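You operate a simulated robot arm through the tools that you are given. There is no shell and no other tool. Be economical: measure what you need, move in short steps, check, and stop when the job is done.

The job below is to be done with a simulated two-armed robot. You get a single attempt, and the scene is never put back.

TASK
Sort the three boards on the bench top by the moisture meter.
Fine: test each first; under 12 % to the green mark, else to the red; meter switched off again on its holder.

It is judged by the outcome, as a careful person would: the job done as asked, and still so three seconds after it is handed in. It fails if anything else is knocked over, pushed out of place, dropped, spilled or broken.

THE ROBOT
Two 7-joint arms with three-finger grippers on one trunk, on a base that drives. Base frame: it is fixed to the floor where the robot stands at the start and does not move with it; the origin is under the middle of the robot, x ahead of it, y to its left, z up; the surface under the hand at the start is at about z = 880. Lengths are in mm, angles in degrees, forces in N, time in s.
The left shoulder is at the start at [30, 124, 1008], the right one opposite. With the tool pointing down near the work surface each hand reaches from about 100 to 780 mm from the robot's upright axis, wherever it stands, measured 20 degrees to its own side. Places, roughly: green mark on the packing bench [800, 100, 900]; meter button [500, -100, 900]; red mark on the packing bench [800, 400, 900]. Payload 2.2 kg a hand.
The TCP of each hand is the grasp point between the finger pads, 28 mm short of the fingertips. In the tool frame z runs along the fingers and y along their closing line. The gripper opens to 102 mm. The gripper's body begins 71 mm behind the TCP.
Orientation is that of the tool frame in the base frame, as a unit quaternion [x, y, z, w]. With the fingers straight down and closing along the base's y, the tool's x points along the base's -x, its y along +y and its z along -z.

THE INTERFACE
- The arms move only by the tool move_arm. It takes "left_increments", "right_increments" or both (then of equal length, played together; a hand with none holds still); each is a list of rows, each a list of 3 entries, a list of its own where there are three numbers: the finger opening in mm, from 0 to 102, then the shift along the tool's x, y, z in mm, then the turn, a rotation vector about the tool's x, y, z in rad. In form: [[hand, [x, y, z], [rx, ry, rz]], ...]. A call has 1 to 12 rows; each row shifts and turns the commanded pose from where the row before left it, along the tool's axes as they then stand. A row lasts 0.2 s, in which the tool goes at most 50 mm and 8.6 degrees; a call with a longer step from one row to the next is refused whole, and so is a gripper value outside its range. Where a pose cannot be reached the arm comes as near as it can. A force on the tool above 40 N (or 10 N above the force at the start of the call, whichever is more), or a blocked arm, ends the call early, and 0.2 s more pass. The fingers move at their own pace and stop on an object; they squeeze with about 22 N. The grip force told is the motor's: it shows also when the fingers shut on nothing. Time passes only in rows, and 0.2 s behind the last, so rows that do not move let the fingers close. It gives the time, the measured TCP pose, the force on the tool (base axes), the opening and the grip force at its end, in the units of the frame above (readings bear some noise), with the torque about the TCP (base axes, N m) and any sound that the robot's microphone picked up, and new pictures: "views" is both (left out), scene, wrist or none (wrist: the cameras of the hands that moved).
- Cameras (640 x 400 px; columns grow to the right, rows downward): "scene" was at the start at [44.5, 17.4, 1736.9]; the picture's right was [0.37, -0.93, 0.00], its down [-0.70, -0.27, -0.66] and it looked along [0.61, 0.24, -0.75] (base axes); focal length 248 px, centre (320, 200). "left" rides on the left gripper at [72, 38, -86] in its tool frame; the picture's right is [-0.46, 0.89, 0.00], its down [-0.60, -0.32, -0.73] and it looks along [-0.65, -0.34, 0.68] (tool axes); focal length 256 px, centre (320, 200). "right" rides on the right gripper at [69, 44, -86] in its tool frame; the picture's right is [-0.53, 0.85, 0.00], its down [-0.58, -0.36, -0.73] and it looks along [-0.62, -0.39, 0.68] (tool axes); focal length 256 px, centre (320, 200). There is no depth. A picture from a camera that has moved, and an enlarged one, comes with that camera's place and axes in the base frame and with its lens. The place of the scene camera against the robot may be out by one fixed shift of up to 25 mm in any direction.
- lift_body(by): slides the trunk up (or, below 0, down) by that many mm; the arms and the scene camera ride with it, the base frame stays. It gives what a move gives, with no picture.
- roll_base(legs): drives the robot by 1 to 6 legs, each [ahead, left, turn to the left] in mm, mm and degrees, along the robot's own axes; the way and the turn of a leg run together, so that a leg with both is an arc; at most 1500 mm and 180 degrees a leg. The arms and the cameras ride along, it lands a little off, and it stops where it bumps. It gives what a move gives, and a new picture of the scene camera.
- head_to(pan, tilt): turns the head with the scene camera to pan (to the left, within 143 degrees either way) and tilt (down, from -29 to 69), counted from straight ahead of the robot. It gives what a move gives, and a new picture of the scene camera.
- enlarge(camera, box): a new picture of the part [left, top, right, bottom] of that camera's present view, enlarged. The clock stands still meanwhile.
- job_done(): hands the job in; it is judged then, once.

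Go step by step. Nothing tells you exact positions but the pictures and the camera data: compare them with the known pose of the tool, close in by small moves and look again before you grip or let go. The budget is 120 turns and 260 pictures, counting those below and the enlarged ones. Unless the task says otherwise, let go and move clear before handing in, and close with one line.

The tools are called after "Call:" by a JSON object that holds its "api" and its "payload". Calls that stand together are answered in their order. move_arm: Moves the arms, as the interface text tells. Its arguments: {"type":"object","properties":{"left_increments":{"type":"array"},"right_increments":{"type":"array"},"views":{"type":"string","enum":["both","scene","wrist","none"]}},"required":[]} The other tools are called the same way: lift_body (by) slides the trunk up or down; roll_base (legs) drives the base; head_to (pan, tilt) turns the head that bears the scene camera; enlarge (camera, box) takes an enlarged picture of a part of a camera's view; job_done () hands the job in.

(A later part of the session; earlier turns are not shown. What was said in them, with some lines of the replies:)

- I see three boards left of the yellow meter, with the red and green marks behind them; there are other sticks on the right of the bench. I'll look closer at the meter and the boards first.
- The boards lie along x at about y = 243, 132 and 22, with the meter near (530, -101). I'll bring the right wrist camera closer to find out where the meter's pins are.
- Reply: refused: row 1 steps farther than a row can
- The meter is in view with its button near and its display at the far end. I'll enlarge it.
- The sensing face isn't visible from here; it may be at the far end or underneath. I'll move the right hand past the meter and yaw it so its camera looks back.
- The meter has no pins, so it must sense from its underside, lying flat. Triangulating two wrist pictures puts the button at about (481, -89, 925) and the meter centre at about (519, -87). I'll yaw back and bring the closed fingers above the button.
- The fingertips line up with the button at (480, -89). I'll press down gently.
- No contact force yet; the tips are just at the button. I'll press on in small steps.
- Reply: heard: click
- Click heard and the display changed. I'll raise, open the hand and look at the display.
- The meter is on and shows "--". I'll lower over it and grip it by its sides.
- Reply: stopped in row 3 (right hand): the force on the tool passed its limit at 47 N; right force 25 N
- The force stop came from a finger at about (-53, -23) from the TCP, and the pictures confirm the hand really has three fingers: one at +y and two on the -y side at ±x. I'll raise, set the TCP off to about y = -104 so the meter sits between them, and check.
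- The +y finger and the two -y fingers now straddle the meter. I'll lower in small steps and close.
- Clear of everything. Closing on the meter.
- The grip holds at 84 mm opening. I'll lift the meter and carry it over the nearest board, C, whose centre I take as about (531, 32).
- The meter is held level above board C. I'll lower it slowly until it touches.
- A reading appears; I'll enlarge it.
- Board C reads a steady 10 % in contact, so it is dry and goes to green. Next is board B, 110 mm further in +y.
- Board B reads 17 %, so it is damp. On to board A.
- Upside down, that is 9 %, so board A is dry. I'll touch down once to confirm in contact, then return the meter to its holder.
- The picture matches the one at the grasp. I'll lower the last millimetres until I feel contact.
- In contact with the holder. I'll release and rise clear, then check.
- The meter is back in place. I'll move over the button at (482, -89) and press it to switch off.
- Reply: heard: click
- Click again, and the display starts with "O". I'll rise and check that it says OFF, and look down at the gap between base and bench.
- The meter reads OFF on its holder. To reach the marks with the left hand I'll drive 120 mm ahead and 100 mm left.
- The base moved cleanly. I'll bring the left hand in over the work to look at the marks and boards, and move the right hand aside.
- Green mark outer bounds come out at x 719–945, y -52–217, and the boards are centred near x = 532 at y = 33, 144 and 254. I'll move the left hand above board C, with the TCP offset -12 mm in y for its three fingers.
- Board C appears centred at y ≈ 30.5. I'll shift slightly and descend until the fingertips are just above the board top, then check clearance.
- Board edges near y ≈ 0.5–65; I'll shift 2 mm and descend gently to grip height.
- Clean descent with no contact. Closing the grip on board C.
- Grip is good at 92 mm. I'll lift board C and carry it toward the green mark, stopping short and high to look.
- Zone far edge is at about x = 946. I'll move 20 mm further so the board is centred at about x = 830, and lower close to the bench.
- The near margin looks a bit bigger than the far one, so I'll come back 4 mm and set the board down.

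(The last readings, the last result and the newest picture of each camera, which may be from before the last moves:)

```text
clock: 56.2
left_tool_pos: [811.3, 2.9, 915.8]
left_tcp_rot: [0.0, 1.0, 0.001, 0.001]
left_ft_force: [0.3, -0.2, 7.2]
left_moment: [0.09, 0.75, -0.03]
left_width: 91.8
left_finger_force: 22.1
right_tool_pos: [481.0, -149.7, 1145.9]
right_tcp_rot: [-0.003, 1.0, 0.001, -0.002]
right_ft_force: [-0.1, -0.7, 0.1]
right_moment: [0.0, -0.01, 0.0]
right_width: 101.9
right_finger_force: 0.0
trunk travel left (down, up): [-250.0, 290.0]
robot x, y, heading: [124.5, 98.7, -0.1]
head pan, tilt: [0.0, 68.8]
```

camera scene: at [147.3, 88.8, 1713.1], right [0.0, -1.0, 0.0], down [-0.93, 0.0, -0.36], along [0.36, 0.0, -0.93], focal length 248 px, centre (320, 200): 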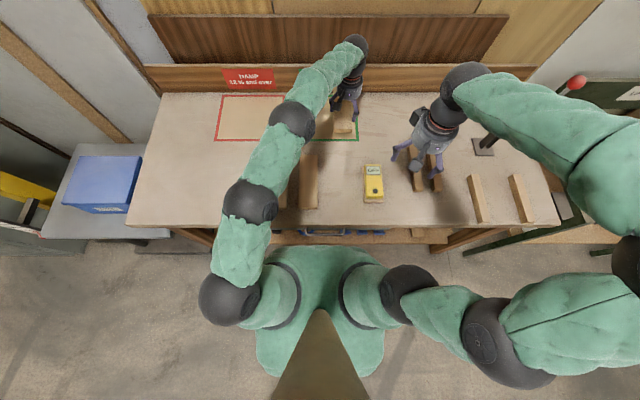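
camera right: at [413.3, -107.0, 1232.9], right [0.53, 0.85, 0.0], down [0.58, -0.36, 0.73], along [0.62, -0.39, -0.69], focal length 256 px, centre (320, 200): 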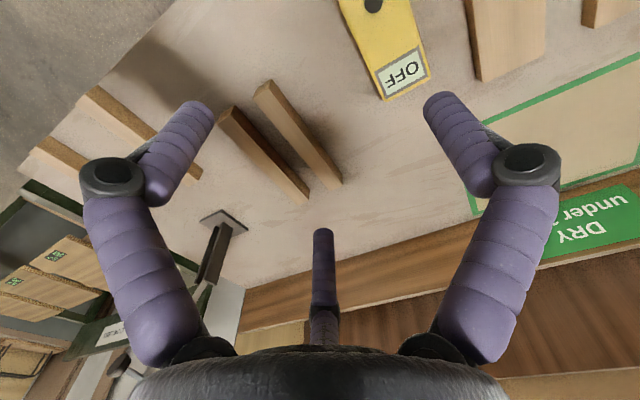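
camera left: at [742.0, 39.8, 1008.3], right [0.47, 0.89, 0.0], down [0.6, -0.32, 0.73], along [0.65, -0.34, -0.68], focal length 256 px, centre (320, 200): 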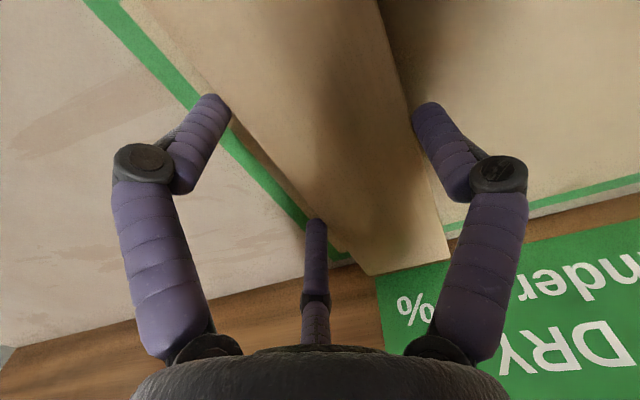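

Touchdown. I'll release, rise, and move over board A at about (532, 252).

Call:
{"api": "move_arm", "payload": {"left_increments": [[96, [0, 0, 0], [0, 0, 0]], [102, [0, 0, 0], [0, 0, 0]], [102, [0, 0, 0], [0, 0, 0]], [102, [0, 0, -20], [0, 0, 0]], [102, [0, 0, -35], [0, 0, 0]], [102, [0, 0, -35], [0, 0, 0]], [102, [0, 0, 0], [0, 0, 0]]], "views": "wrist"}}

Call:
{"api": "move_arm", "payload": {"left_increments": [[102, [33, 26, 0], [0, 0, 0]], [102, [33, 26, 0], [0, 0, 0]], [102, [33, 26, 0], [0, 0, 0]], [102, [33, 26, 0], [0, 0, 0]], [102, [33, 26, 0], [0, 0, 0]], [102, [33, 26, 0], [0, 0, 0]], [102, [33, 26, 0], [0, 0, 0]], [102, [33, 26, 0], [0, 0, 0]], [102, [32, 26, 0], [0, 0, 0]], [102, [0, 0, 0], [0, 0, 0]]], "views": "both"}}

Call:
{"api": "enlarge", "payload": {"camera": "scene", "box": [200, 70, 400, 220]}}

```text
clock: 57.8
left_tool_pos: [809.3, 2.0, 1004.7]
left_tcp_rot: [-0.001, 1.0, 0.001, -0.002]
left_ft_force: [0.7, 0.6, 0.1]
left_moment: [0.0, 0.04, -0.01]
left_width: 102.0
left_finger_force: 0.1
right_tool_pos: [482.1, -150.3, 1145.8]
right_tcp_rot: [-0.001, 1.0, 0.001, -0.002]
right_ft_force: [-0.2, -0.9, 0.1]
right_moment: [-0.02, 0.02, -0.02]
right_width: 102.1
right_finger_force: 0.1
trunk travel left (down, up): [-250.0, 290.0]
robot x, y, heading: [120.6, 96.5, 0.2]
head pan, tilt: [0.0, 68.8]
camera left: at [738.0, 39.8, 1092.0], right [0.47, 0.89, 0.0], down [0.6, -0.32, 0.73], along [0.65, -0.34, -0.68], focal length 256 px, centre (320, 200)
```

left: 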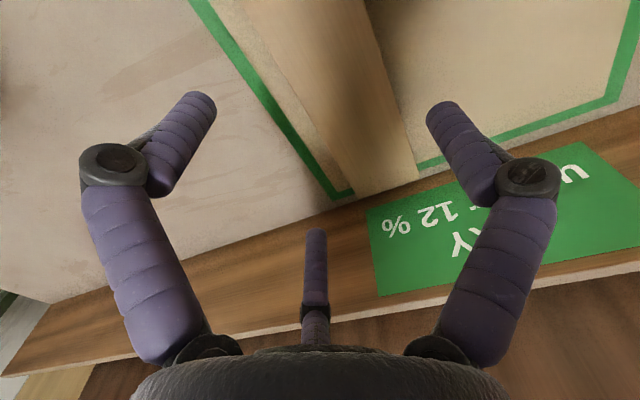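

```text
clock: 60.0
left_tool_pos: [515.7, 235.3, 1003.7]
left_tcp_rot: [0.001, 1.0, 0.001, 0.0]
left_ft_force: [0.8, -0.3, 0.1]
left_moment: [0.04, 0.02, 0.04]
left_width: 102.0
left_finger_force: 0.0
right_tool_pos: [481.7, -150.7, 1146.3]
right_tcp_rot: [-0.002, 1.0, 0.001, -0.002]
right_ft_force: [1.0, 0.3, 0.1]
right_moment: [0.02, 0.01, 0.04]
right_width: 101.8
right_finger_force: 0.0
trunk travel left (down, up): [-250.0, 290.0]
robot x, y, heading: [118.4, 103.2, -0.3]
head pan, tilt: [0.0, 68.8]
camera scene: at [149.4, 87.8, 1713.0], right [0.0, -1.0, 0.0], down [-0.93, 0.0, -0.36], along [0.36, 0.0, -0.93], focal length 248 px, centre (320, 200)
camera left: at [443.4, 272.9, 1090.8], right [0.47, 0.88, 0.0], down [0.61, -0.32, 0.73], along [0.65, -0.34, -0.68], focal length 256 px, centre (320, 200)
```

scene: 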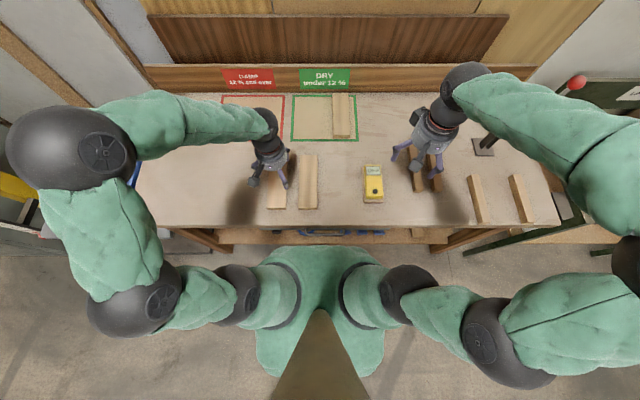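
left: 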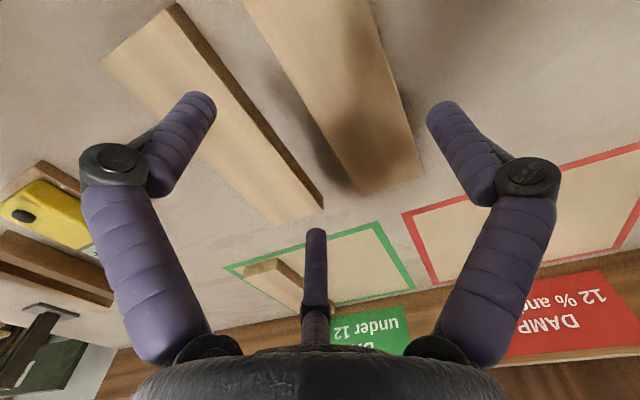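

```text
2.67 times, centred on (300, 145) of scene
camera zoom: at [149.4, 87.8, 1713.0], right [0.0, -1.0, 0.0], down [-0.93, 0.0, -0.36], along [0.36, 0.0, -0.93], focal length 660 px, centre (373, 347)
```

zoom: 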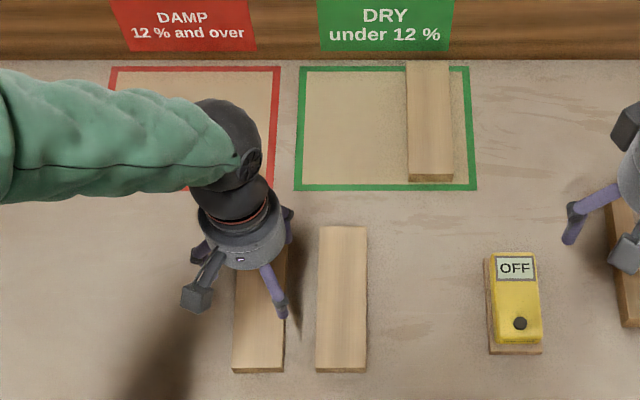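

Board C sits inside the green mark with roughly equal margins. Now I'll descend over board A, whose centre I take as y ≈ 255.

Call:
{"api": "move_arm", "payload": {"left_increments": [[102, [0, 5, 30], [0, 0, 0]], [102, [0, 0, 30], [0, 0, 0]], [102, [0, 0, 0], [0, 0, 0]]], "views": "wrist"}}

Call:
{"api": "enlarge", "payload": {"camera": "left", "box": [130, 0, 510, 260]}}

```text
clock: 60.8
left_tool_pos: [514.3, 239.3, 944.8]
left_tcp_rot: [0.0, 1.0, 0.0, 0.0]
left_ft_force: [0.6, -0.1, -0.4]
left_moment: [-0.03, -0.02, -0.01]
left_width: 102.0
left_finger_force: 0.0
right_tool_pos: [480.8, -150.5, 1146.2]
right_tcp_rot: [-0.002, 1.0, 0.001, -0.002]
right_ft_force: [0.6, 0.7, -0.4]
right_moment: [0.01, 0.0, 0.0]
right_width: 102.0
right_finger_force: 0.0
trunk travel left (down, up): [-250.0, 290.0]
robot x, y, heading: [119.0, 102.0, 0.1]
head pan, tilt: [0.0, 68.8]
camera left: at [442.7, 278.6, 1032.0], right [0.47, 0.89, 0.0], down [0.6, -0.32, 0.73], along [0.65, -0.34, -0.68], focal length 256 px, centre (320, 200)
```

left: 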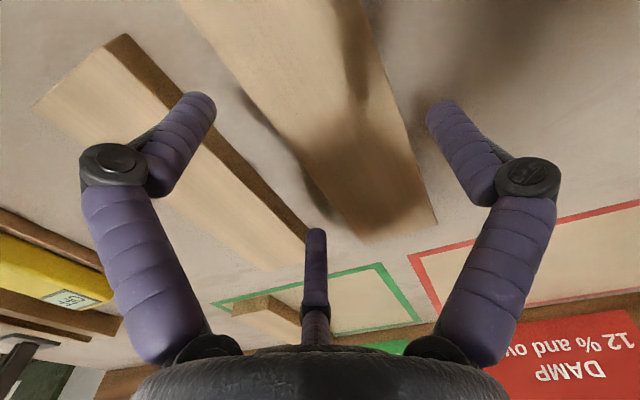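

```text
1.54 times, centred on (320, 130) of left
camera zoom: at [442.7, 278.6, 1032.0], right [0.47, 0.89, 0.0], down [0.6, -0.32, 0.73], along [0.65, -0.34, -0.68], focal length 394 px, centre (320, 308)
```

zoom: 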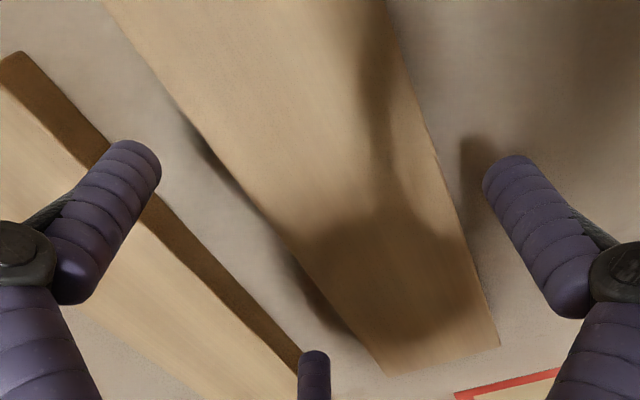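

Board A is turned slightly (about +1.2°) and sits a bit more to -y at the grip point. I'll yaw to match, shift -4.5 mm, and descend gently.

Call:
{"api": "move_arm", "payload": {"left_increments": [[102, [0, -4.5, 4], [0, 0, -0.021]], [102, [0, 0, 0], [0, 0, 0]]], "views": "wrist"}}

Call:
{"api": "enlarge", "payload": {"camera": "left", "box": [130, 0, 510, 260]}}

```text
clock: 61.4
left_tool_pos: [515.6, 235.3, 941.9]
left_tcp_rot: [-0.01, 1.0, 0.0, 0.0]
left_ft_force: [0.1, 0.3, 0.1]
left_moment: [0.02, 0.0, 0.0]
left_width: 101.8
left_finger_force: 0.2
right_tool_pos: [480.9, -149.8, 1145.1]
right_tcp_rot: [-0.002, 1.0, 0.001, -0.001]
right_ft_force: [0.2, 0.0, -0.3]
right_moment: [0.0, 0.03, 0.02]
right_width: 102.1
right_finger_force: 0.1
trunk travel left (down, up): [-250.0, 290.0]
robot x, y, heading: [119.8, 99.9, -0.2]
head pan, tilt: [0.0, 68.8]
camera left: at [442.3, 272.9, 1028.1], right [0.45, 0.89, 0.0], down [0.61, -0.3, 0.73], along [0.65, -0.33, -0.68], focal length 256 px, centre (320, 200)
```

left: 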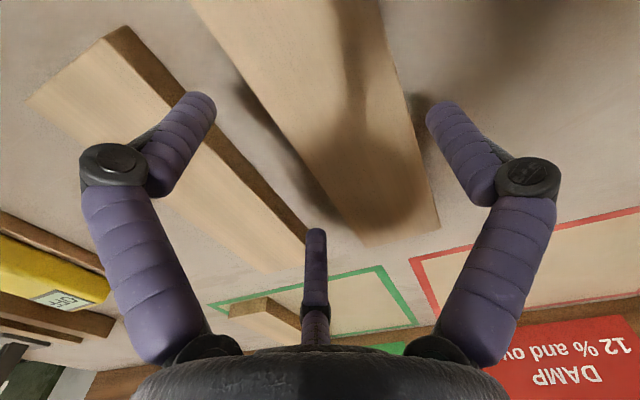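

```text
1.54 times, centred on (320, 130) of left
camera zoom: at [442.3, 272.9, 1028.1], right [0.45, 0.89, 0.0], down [0.61, -0.3, 0.73], along [0.65, -0.33, -0.68], focal length 394 px, centre (320, 308)
```

zoom: 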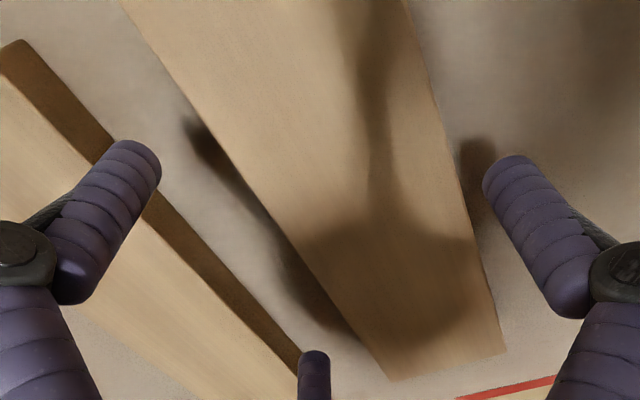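

This now matches the picture at board C's grasp. Descending and closing.

Call:
{"api": "move_arm", "payload": {"left_increments": [[102, [0, -1, 10], [0, 0, -0.01]], [102, [0, 0, 7], [0, 0, 0]], [102, [0, 0, 5], [0, 0, 0]], [102, [0, 0, 4], [0, 0, 0]], [102, [0, 0, 0], [0, 0, 0]]], "views": "none"}}

Call:
{"api": "move_arm", "payload": {"left_increments": [[95, [0, 0, 0], [0, 0, 0]], [90, [0, 0, 0], [0, 0, 0]], [84, [0, 0, 0], [0, 0, 0]], [76, [0, 0, 0], [0, 0, 0]], [60, [0, 0, 0], [0, 0, 0]], [40, [0, 0, 0], [0, 0, 0]], [40, [0, 0, 0], [0, 0, 0]]], "views": "wrist"}}

```text
clock: 62.6
left_tool_pos: [515.8, 236.4, 913.6]
left_tcp_rot: [-0.015, 1.0, -0.001, 0.0]
left_ft_force: [-1.1, -0.1, 0.3]
left_moment: [0.06, 0.0, 0.02]
left_width: 102.2
left_finger_force: 0.1
right_tool_pos: [481.2, -150.3, 1146.0]
right_tcp_rot: [-0.001, 1.0, 0.001, -0.002]
right_ft_force: [0.1, -0.4, 0.8]
right_moment: [0.02, -0.01, -0.01]
right_width: 102.0
right_finger_force: 0.1
trunk travel left (down, up): [-250.0, 290.0]
robot x, y, heading: [125.5, 101.7, -0.1]
head pan, tilt: [0.0, 68.8]
```

```text
clock: 64.2
left_tool_pos: [515.8, 236.2, 915.1]
left_tcp_rot: [-0.016, 1.0, 0.0, 0.0]
left_ft_force: [-0.1, 1.1, 7.8]
left_moment: [0.12, 0.09, 0.11]
left_width: 91.7
left_finger_force: 22.1
right_tool_pos: [481.1, -150.1, 1146.4]
right_tcp_rot: [-0.002, 1.0, 0.0, -0.002]
right_ft_force: [-0.2, -1.4, 0.0]
right_moment: [-0.01, 0.01, 0.01]
right_width: 102.1
right_finger_force: 0.1
trunk travel left (down, up): [-250.0, 290.0]
robot x, y, heading: [123.9, 100.6, -0.1]
head pan, tilt: [0.0, 68.8]
camera left: at [442.0, 272.0, 1001.8], right [0.44, 0.9, 0.0], down [0.61, -0.3, 0.73], along [0.66, -0.32, -0.68], focal length 256 px, centre (320, 200)
```

left: 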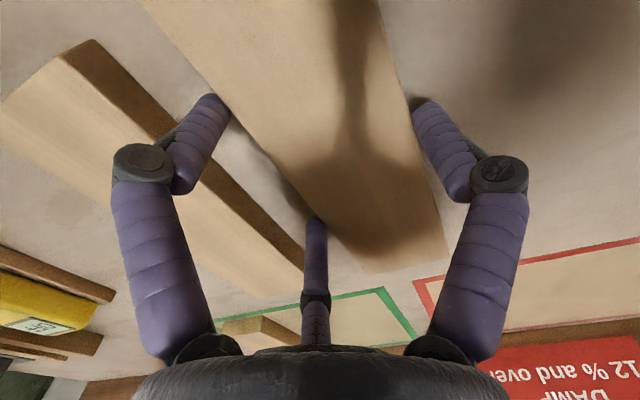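

Same grip as board C. I'll lift, square up the yaw, and carry board A to the left half of the green mark.

Call:
{"api": "move_arm", "payload": {"left_increments": [[40, [0, 0, -10], [0, 0, 0]], [40, [0, 0, -25], [0, 0, 0.016]], [40, [0, 0, -25], [0, 0, 0.015]], [40, [-36.75, -13.9, 0], [0, 0, 0]], [40, [-36.75, -13.9, 0], [0, 0, 0]], [40, [-36.75, -13.9, 0], [0, 0, 0]], [40, [-36.75, -13.9, 0], [0, 0, 0]], [40, [-36.75, -13.9, 0], [0, 0, 0]], [40, [-36.75, -13.9, 0], [0, 0, 0]], [40, [-36.75, -13.9, 0], [0, 0, 0]], [40, [-36.75, -13.9, 0], [0, 0, 0]], [40, [0, 0, 20], [0, 0, 0]]], "views": "both"}}

Call:
{"api": "enlarge", "payload": {"camera": "scene", "box": [200, 70, 400, 220]}}

```text
clock: 66.8
left_tool_pos: [809.2, 124.5, 954.5]
left_tcp_rot: [-0.001, 1.0, -0.001, -0.001]
left_ft_force: [0.3, 0.1, -1.0]
left_moment: [0.0, 0.0, -0.01]
left_width: 91.5
left_finger_force: 22.1
right_tool_pos: [481.2, -149.6, 1146.3]
right_tcp_rot: [-0.001, 1.0, 0.001, -0.002]
right_ft_force: [0.2, -0.3, 0.3]
right_moment: [0.0, -0.02, 0.04]
right_width: 101.9
right_finger_force: 0.1
trunk travel left (down, up): [-250.0, 290.0]
robot x, y, heading: [120.1, 97.7, -0.0]
head pan, tilt: [0.0, 68.8]
camera scene: at [148.1, 89.0, 1713.1], right [0.0, -1.0, 0.0], down [-0.93, 0.0, -0.36], along [0.36, 0.0, -0.93], focal length 248 px, centre (320, 200)
camera left: at [737.3, 163.0, 1042.0], right [0.47, 0.89, 0.0], down [0.6, -0.32, 0.73], along [0.65, -0.34, -0.68], focal length 256 px, centre (320, 200)
```

scene: 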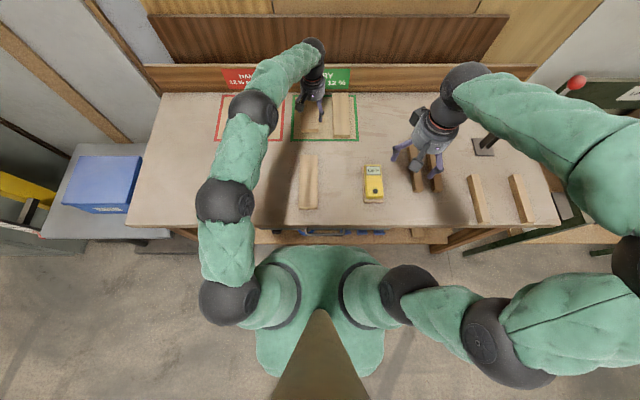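
left: 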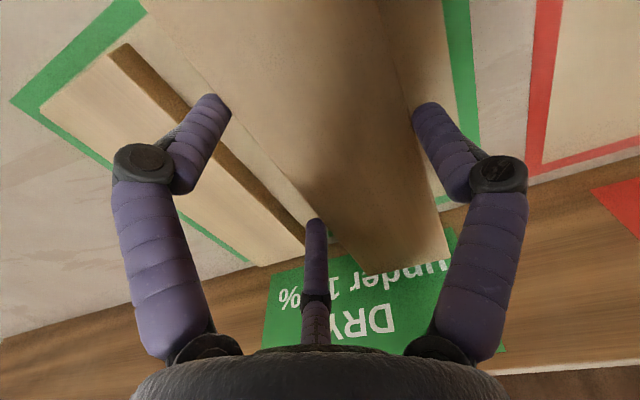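

```text
2.67 times, centred on (300, 145) of scene
camera zoom: at [148.1, 89.0, 1713.1], right [0.0, -1.0, 0.0], down [-0.93, 0.0, -0.36], along [0.36, 0.0, -0.93], focal length 660 px, centre (373, 347)
```

zoom: 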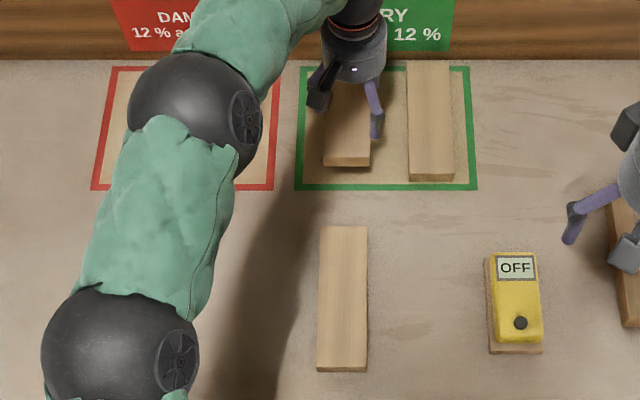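

Placement looks good. Lowering to the bench.

Call:
{"api": "move_arm", "payload": {"left_increments": [[40, [0, 0, 20], [0, 0, 0]], [40, [0, 0, 12], [0, 0, 0]], [40, [0, 0, 4], [0, 0, 0]], [40, [0, 0, 1.5], [0, 0, 0]], [40, [0, 0, 1], [0, 0, 0]], [40, [0, 0, 0], [0, 0, 0]]], "views": "none"}}

```text
clock: 68.2
left_tool_pos: [809.6, 126.0, 915.1]
left_tcp_rot: [0.0, 1.0, 0.0, -0.001]
left_ft_force: [0.0, -0.1, -1.1]
left_moment: [-0.01, 0.01, -0.03]
left_width: 91.8
left_finger_force: 22.5
right_tool_pos: [480.5, -149.8, 1146.6]
right_tcp_rot: [-0.002, 1.0, 0.002, -0.002]
right_ft_force: [0.1, 0.7, 0.4]
right_moment: [-0.01, 0.02, 0.02]
right_width: 101.9
right_finger_force: 0.0
trunk travel left (down, up): [-250.0, 290.0]
robot x, y, heading: [118.6, 97.3, 0.3]
head pan, tilt: [0.0, 68.8]
```

Call:
{"api": "move_arm", "payload": {"left_increments": [[40, [0, 0, 1], [0, 0, 0]], [40, [0, 0, 0.7], [0, 0, 0]], [40, [0, 0, 0], [0, 0, 0]]], "views": "none"}}

```text
clock: 69.0
left_tool_pos: [809.5, 124.5, 914.2]
left_tcp_rot: [0.0, 1.0, 0.0, 0.0]
left_ft_force: [-0.5, 0.9, 6.0]
left_moment: [0.03, 0.37, 0.01]
left_width: 91.8
left_finger_force: 22.0
right_tool_pos: [480.4, -149.0, 1146.4]
right_tcp_rot: [-0.002, 1.0, 0.0, -0.002]
right_ft_force: [-0.3, -0.5, 0.6]
right_moment: [-0.02, -0.01, -0.02]
right_width: 101.8
right_finger_force: 0.1
trunk travel left (down, up): [-250.0, 290.0]
robot x, y, heading: [119.8, 98.6, -0.0]
head pan, tilt: [0.0, 68.8]
```

Touchdown. Release, rise, and come back over board B.

Call:
{"api": "move_arm", "payload": {"left_increments": [[96, [0, 0, 0], [0, 0, 0]], [102, [0, 0, 0], [0, 0, 0]], [102, [0, 0, 0], [0, 0, 0]], [102, [0, 0, -20], [0, 0, 0]], [102, [0, 0, -35], [0, 0, 0]], [102, [0, 0, -35], [0, 0, 0]], [102, [0, 0, 0], [0, 0, 0]]], "views": "none"}}

Call:
{"api": "move_arm", "payload": {"left_increments": [[102, [42, 0, 0], [0, 0, 0]], [102, [42, 0, 0], [0, 0, 0]], [102, [42, 0, 0], [0, 0, 0]], [102, [42, 0, 0], [0, 0, 0]], [102, [42, 0, 0], [0, 0, 0]], [102, [42, 0, 0], [0, 0, 0]], [102, [42, 2, 0], [0, 0, 0]], [102, [0, 0, 30], [0, 0, 0]], [102, [0, 0, 32], [0, 0, 0]], [102, [0, 0, 0], [0, 0, 0]]], "views": "both"}}

Call:
{"api": "enlarge", "payload": {"camera": "left", "box": [130, 0, 510, 260]}}

Call:
{"api": "enlarge", "payload": {"camera": "scene", "box": [200, 70, 400, 220]}}

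```text
clock: 70.6
left_tool_pos: [808.1, 124.5, 1004.1]
left_tcp_rot: [0.0, 1.0, 0.0, -0.001]
left_ft_force: [-0.5, 0.6, -1.5]
left_moment: [0.01, -0.01, 0.0]
left_width: 102.2
left_finger_force: 0.0
right_tool_pos: [482.5, -150.0, 1146.4]
right_tcp_rot: [-0.002, 1.0, 0.001, -0.001]
right_ft_force: [-0.7, 0.2, -0.2]
right_moment: [-0.02, 0.01, 0.02]
right_width: 102.1
right_finger_force: 0.1
trunk travel left (down, up): [-250.0, 290.0]
robot x, y, heading: [124.7, 99.4, 0.2]
head pan, tilt: [0.0, 68.8]
```

```text
clock: 72.8
left_tool_pos: [514.0, 127.5, 941.2]
left_tcp_rot: [0.001, 1.0, 0.0, 0.0]
left_ft_force: [-0.2, -0.5, 0.0]
left_moment: [0.0, -0.03, -0.02]
left_width: 101.9
left_finger_force: 0.0
right_tool_pos: [482.2, -151.0, 1146.2]
right_tcp_rot: [-0.001, 1.0, 0.001, -0.002]
right_ft_force: [-0.5, 0.3, 0.4]
right_moment: [0.0, 0.0, -0.05]
right_width: 101.9
right_finger_force: 0.1
trunk travel left (down, up): [-250.0, 290.0]
robot x, y, heading: [120.6, 98.9, 0.0]
head pan, tilt: [0.0, 68.8]
camera scene: at [148.5, 88.3, 1713.1], right [0.0, -1.0, 0.0], down [-0.93, 0.0, -0.36], along [0.36, 0.0, -0.93], focal length 248 px, centre (320, 200)
camera left: at [442.8, 165.1, 1028.0], right [0.47, 0.88, 0.0], down [0.6, -0.32, 0.73], along [0.65, -0.34, -0.68], focal length 256 px, centre (320, 200)
```

scene: 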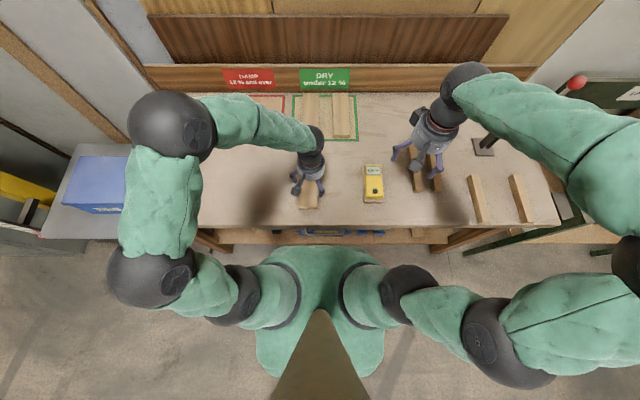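
left: 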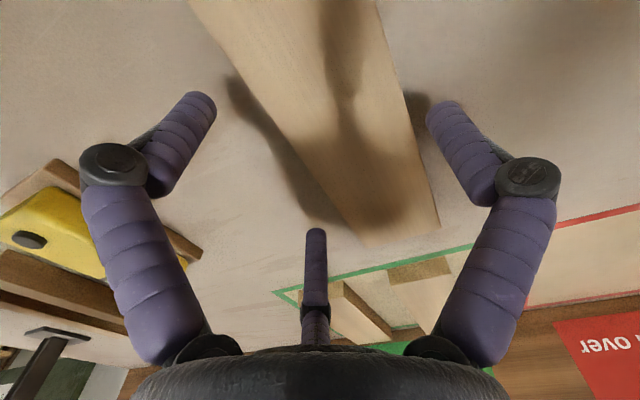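

```text
1.54 times, centred on (320, 130) of left
camera zoom: at [442.8, 165.1, 1028.0], right [0.47, 0.88, 0.0], down [0.6, -0.32, 0.73], along [0.65, -0.34, -0.68], focal length 394 px, centre (320, 308)
```

zoom: 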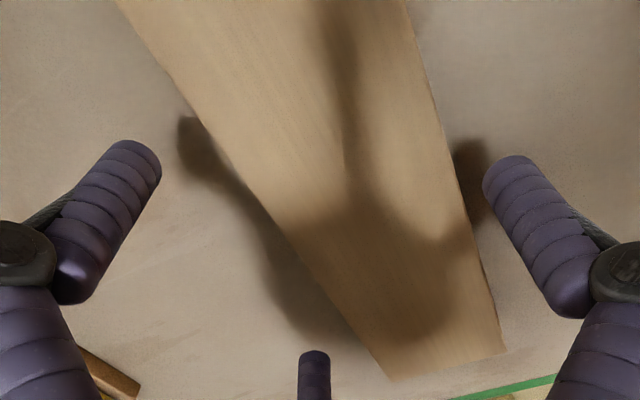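

```text
2.67 times, centred on (300, 145) of scene
camera zoom: at [148.5, 88.3, 1713.1], right [0.0, -1.0, 0.0], down [-0.93, 0.0, -0.36], along [0.36, 0.0, -0.93], focal length 660 px, centre (373, 347)
```

zoom: 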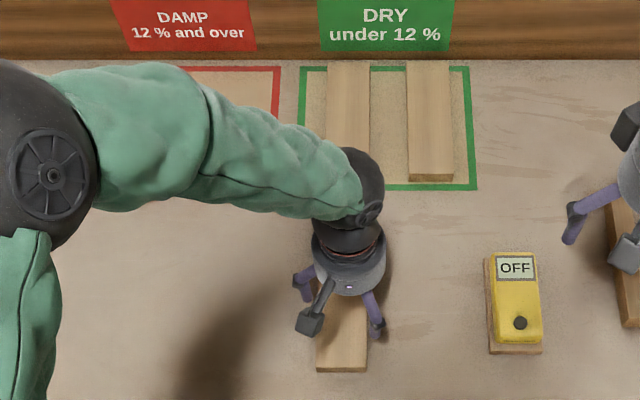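

Matches the earlier pre-grasp pictures. I'll descend with a 1 mm tweak and close on board B.

Call:
{"api": "move_arm", "payload": {"left_increments": [[102, [0, -1, 10], [0, 0, -0.01]], [102, [0, 0, 7], [0, 0, 0]], [102, [0, 0, 5], [0, 0, 0]], [102, [0, 0, 4], [0, 0, 0]], [102, [0, 0, 0], [0, 0, 0]]], "views": "none"}}

Call:
{"api": "move_arm", "payload": {"left_increments": [[95, [0, 0, 0], [0, 0, 0]], [90, [0, 0, 0], [0, 0, 0]], [84, [0, 0, 0], [0, 0, 0]], [76, [0, 0, 0], [0, 0, 0]], [60, [0, 0, 0], [0, 0, 0]], [40, [0, 0, 0], [0, 0, 0]], [40, [0, 0, 0], [0, 0, 0]]], "views": "wrist"}}

```text
clock: 74.0
left_tool_pos: [514.3, 126.0, 917.0]
left_tcp_rot: [-0.004, 1.0, 0.0, 0.0]
left_ft_force: [0.2, -0.3, 0.6]
left_moment: [0.02, 0.01, -0.02]
left_width: 101.7
left_finger_force: 0.2
right_tool_pos: [481.1, -150.2, 1146.2]
right_tcp_rot: [-0.001, 1.0, 0.001, -0.002]
right_ft_force: [-0.5, 0.3, 0.1]
right_moment: [0.02, 0.04, -0.03]
right_width: 102.0
right_finger_force: 0.0
trunk travel left (down, up): [-250.0, 290.0]
robot x, y, heading: [121.8, 100.7, 0.0]
head pan, tilt: [0.0, 68.8]
```

```text
clock: 75.6
left_tool_pos: [514.5, 126.0, 915.7]
left_tcp_rot: [-0.004, 1.0, 0.001, 0.0]
left_ft_force: [-0.3, 2.5, 7.1]
left_moment: [0.16, 0.13, 0.08]
left_width: 91.9
left_finger_force: 22.2
right_tool_pos: [481.8, -149.3, 1146.7]
right_tcp_rot: [-0.002, 1.0, 0.001, -0.002]
right_ft_force: [-0.9, 0.8, -0.6]
right_moment: [-0.02, 0.02, 0.0]
right_width: 102.2
right_finger_force: 0.0
trunk travel left (down, up): [-250.0, 290.0]
robot x, y, heading: [121.2, 97.8, 0.0]
head pan, tilt: [0.0, 68.8]
camera left: at [442.4, 163.9, 1003.3], right [0.46, 0.89, 0.0], down [0.61, -0.31, 0.73], along [0.65, -0.33, -0.68], focal length 256 px, centre (320, 200)
```

left: 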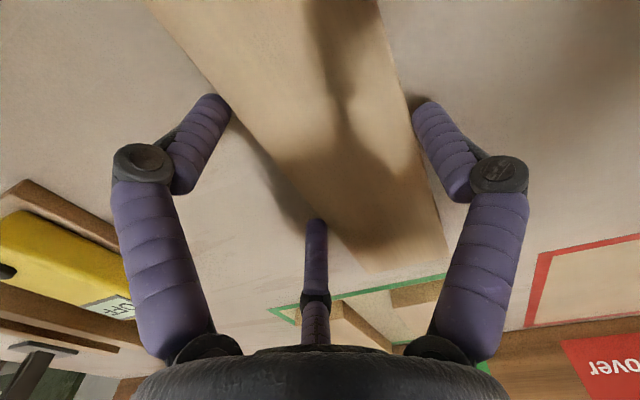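

Gripped. Carrying board B to the red mark.

Call:
{"api": "move_arm", "payload": {"left_increments": [[40, [0, 0, -10], [0, 0, 0]], [40, [0, 0, -25], [0, 0, 0.01]], [40, [0, 0, -25], [0, 0, 0]], [40, [-36.9, 27.4, 0], [0, 0, 0]], [40, [-36.9, 27.4, 0], [0, 0, 0]], [40, [-36.9, 27.4, 0], [0, 0, 0]], [40, [-36.9, 27.4, 0], [0, 0, 0]], [40, [-36.9, 27.4, 0], [0, 0, 0]], [40, [-36.9, 27.4, 0], [0, 0, 0]], [40, [-36.9, 27.4, 0], [0, 0, 0]], [40, [-36.9, 27.4, 0], [0, 0, 0]], [40, [0, 0, 20], [0, 0, 0]]], "views": "both"}}

Call:
{"api": "enlarge", "payload": {"camera": "scene", "box": [200, 70, 400, 220]}}

```text
clock: 78.2
left_tool_pos: [814.1, 344.5, 958.0]
left_tcp_rot: [0.001, 1.0, 0.0, 0.0]
left_ft_force: [0.0, 0.2, -1.2]
left_moment: [-0.01, 0.04, -0.04]
left_width: 91.7
left_finger_force: 21.8
right_tool_pos: [480.6, -149.9, 1145.9]
right_tcp_rot: [-0.002, 1.0, 0.0, -0.002]
right_ft_force: [0.3, 0.0, 0.3]
right_moment: [-0.01, -0.01, 0.01]
right_width: 102.0
right_finger_force: 0.1
trunk travel left (down, up): [-250.0, 290.0]
robot x, y, heading: [123.3, 102.7, -0.2]
head pan, tilt: [0.0, 68.8]
camera scene: at [148.0, 88.3, 1713.1], right [0.0, -1.0, 0.0], down [-0.93, 0.0, -0.36], along [0.36, 0.0, -0.93], focal length 248 px, centre (320, 200)
camera left: at [740.7, 384.2, 1044.2], right [0.47, 0.88, 0.0], down [0.6, -0.32, 0.73], along [0.65, -0.34, -0.68], focal length 256 px, centre (320, 200)
```

scene: 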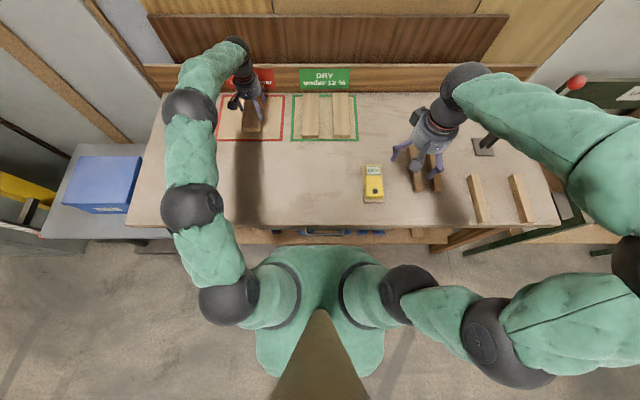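
left: 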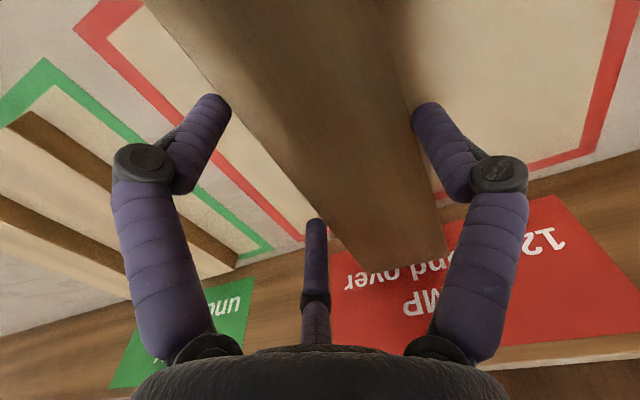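

```text
2.67 times, centred on (300, 145) of scene
camera zoom: at [148.0, 88.3, 1713.1], right [0.0, -1.0, 0.0], down [-0.93, 0.0, -0.36], along [0.36, 0.0, -0.93], focal length 660 px, centre (373, 347)
```

zoom: 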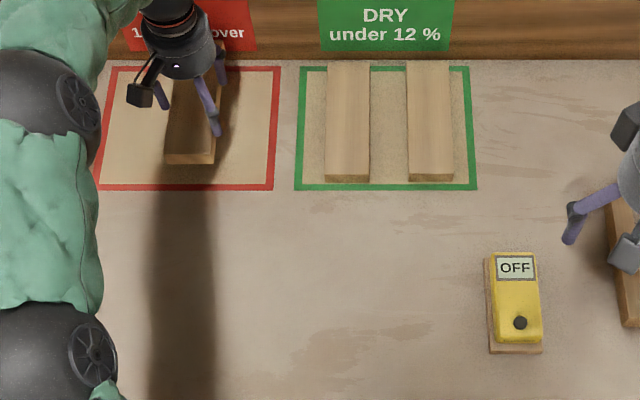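

Inside the red mark; I'll come back 3 mm and lower.

Call:
{"api": "move_arm", "payload": {"left_increments": [[40, [3, 0, 20], [0, 0, 0]], [40, [0, 0, 14], [0, 0, 0]], [40, [0, 0, 4], [0, 0, 0]], [40, [0, 0, 1.5], [0, 0, 0]], [40, [0, 0, 1], [0, 0, 0]], [40, [0, 0, 0], [0, 0, 0]]], "views": "none"}}

```text
clock: 79.6
left_tool_pos: [808.0, 344.4, 916.5]
left_tcp_rot: [0.0, 1.0, 0.0, 0.0]
left_ft_force: [0.9, -1.5, 5.7]
left_moment: [-0.1, 0.64, 0.12]
left_width: 91.8
left_finger_force: 21.9
right_tool_pos: [481.5, -150.9, 1146.0]
right_tcp_rot: [-0.003, 1.0, 0.001, -0.002]
right_ft_force: [0.0, 0.5, -0.2]
right_moment: [0.03, 0.03, -0.02]
right_width: 102.1
right_finger_force: 0.1
trunk travel left (down, up): [-250.0, 290.0]
robot x, y, heading: [119.7, 98.3, -0.1]
head pan, tilt: [0.0, 68.8]
```

Touchdown. Release, rise and move clear, then check everything.

Call:
{"api": "move_arm", "payload": {"left_increments": [[96, [0, 0, 0], [0, 0, 0]], [102, [0, 0, 0], [0, 0, 0]], [102, [0, 0, 0], [0, 0, 0]], [102, [0, 0, -20], [0, 0, 0]], [102, [0, 0, -40], [0, 0, 0]], [102, [0, 0, -45], [0, 0, 0]], [102, [45, 10, -10], [0, 0, 0]], [102, [45, 10, -10], [0, 0, 0]], [102, [45, 10, -10], [0, 0, 0]], [102, [45, 10, -10], [0, 0, 0]], [102, [45, 10, -10], [0, 0, 0]], [102, [0, 0, 0], [0, 0, 0]]], "views": "both"}}

Call:
{"api": "enlarge", "payload": {"camera": "scene", "box": [200, 70, 400, 220]}}

```text
clock: 82.2
left_tool_pos: [580.9, 395.6, 1069.8]
left_tcp_rot: [0.0, 1.0, 0.0, -0.002]
left_ft_force: [0.9, -0.9, 0.1]
left_moment: [-0.02, 0.06, 0.02]
left_width: 102.2
left_finger_force: 0.2
right_tool_pos: [482.5, -150.2, 1145.2]
right_tcp_rot: [-0.002, 1.0, 0.001, -0.002]
right_ft_force: [0.8, -0.7, 0.1]
right_moment: [-0.03, 0.02, 0.0]
right_width: 102.1
right_finger_force: 0.1
trunk travel left (down, up): [-250.0, 290.0]
robot x, y, heading: [120.4, 99.0, 0.1]
head pan, tilt: [0.0, 68.8]
camera scene: at [150.1, 88.3, 1713.0], right [0.0, -1.0, 0.0], down [-0.93, 0.0, -0.36], along [0.36, 0.0, -0.93], focal length 248 px, centre (320, 200)
camera left: at [508.9, 434.0, 1157.0], right [0.47, 0.89, 0.0], down [0.61, -0.32, 0.73], along [0.65, -0.34, -0.68], focal length 256 px, centre (320, 200)
```

scene: 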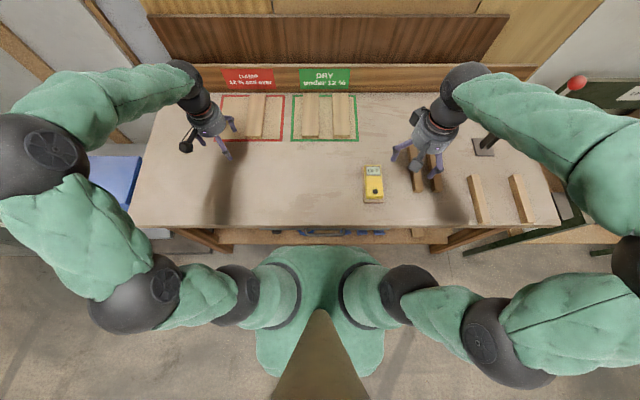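
left: 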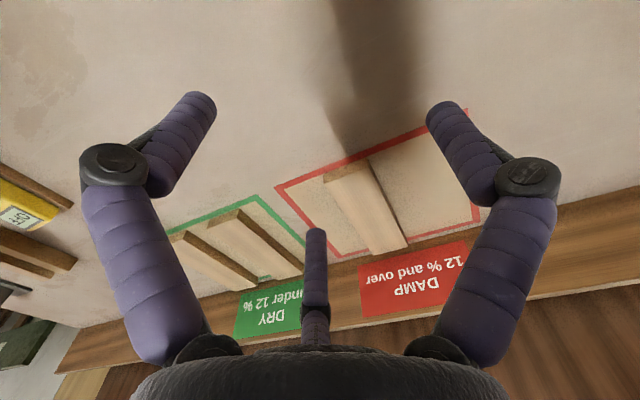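

```text
2.67 times, centred on (300, 145) of scene
camera zoom: at [150.1, 88.3, 1713.0], right [0.0, -1.0, 0.0], down [-0.93, 0.0, -0.36], along [0.36, 0.0, -0.93], focal length 660 px, centre (373, 347)
```

zoom: 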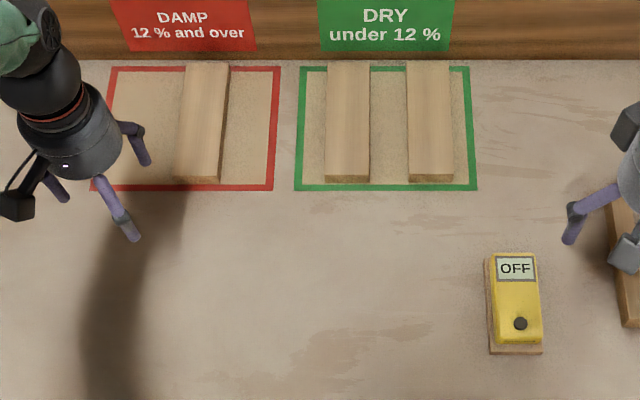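

Boards A and C lie within the green mark and board B within the red. The meter is on its holder showing OFF, and both hands are clear, so I'm handing in.

Call:
{"api": "job_done", "payload": {}}

```text
The job is handed in.
```

All three boards were tested and sorted: the 10 % and 9 % boards are on the green mark, the 17 % board is on the red mark, and the meter is switched off on its holder.
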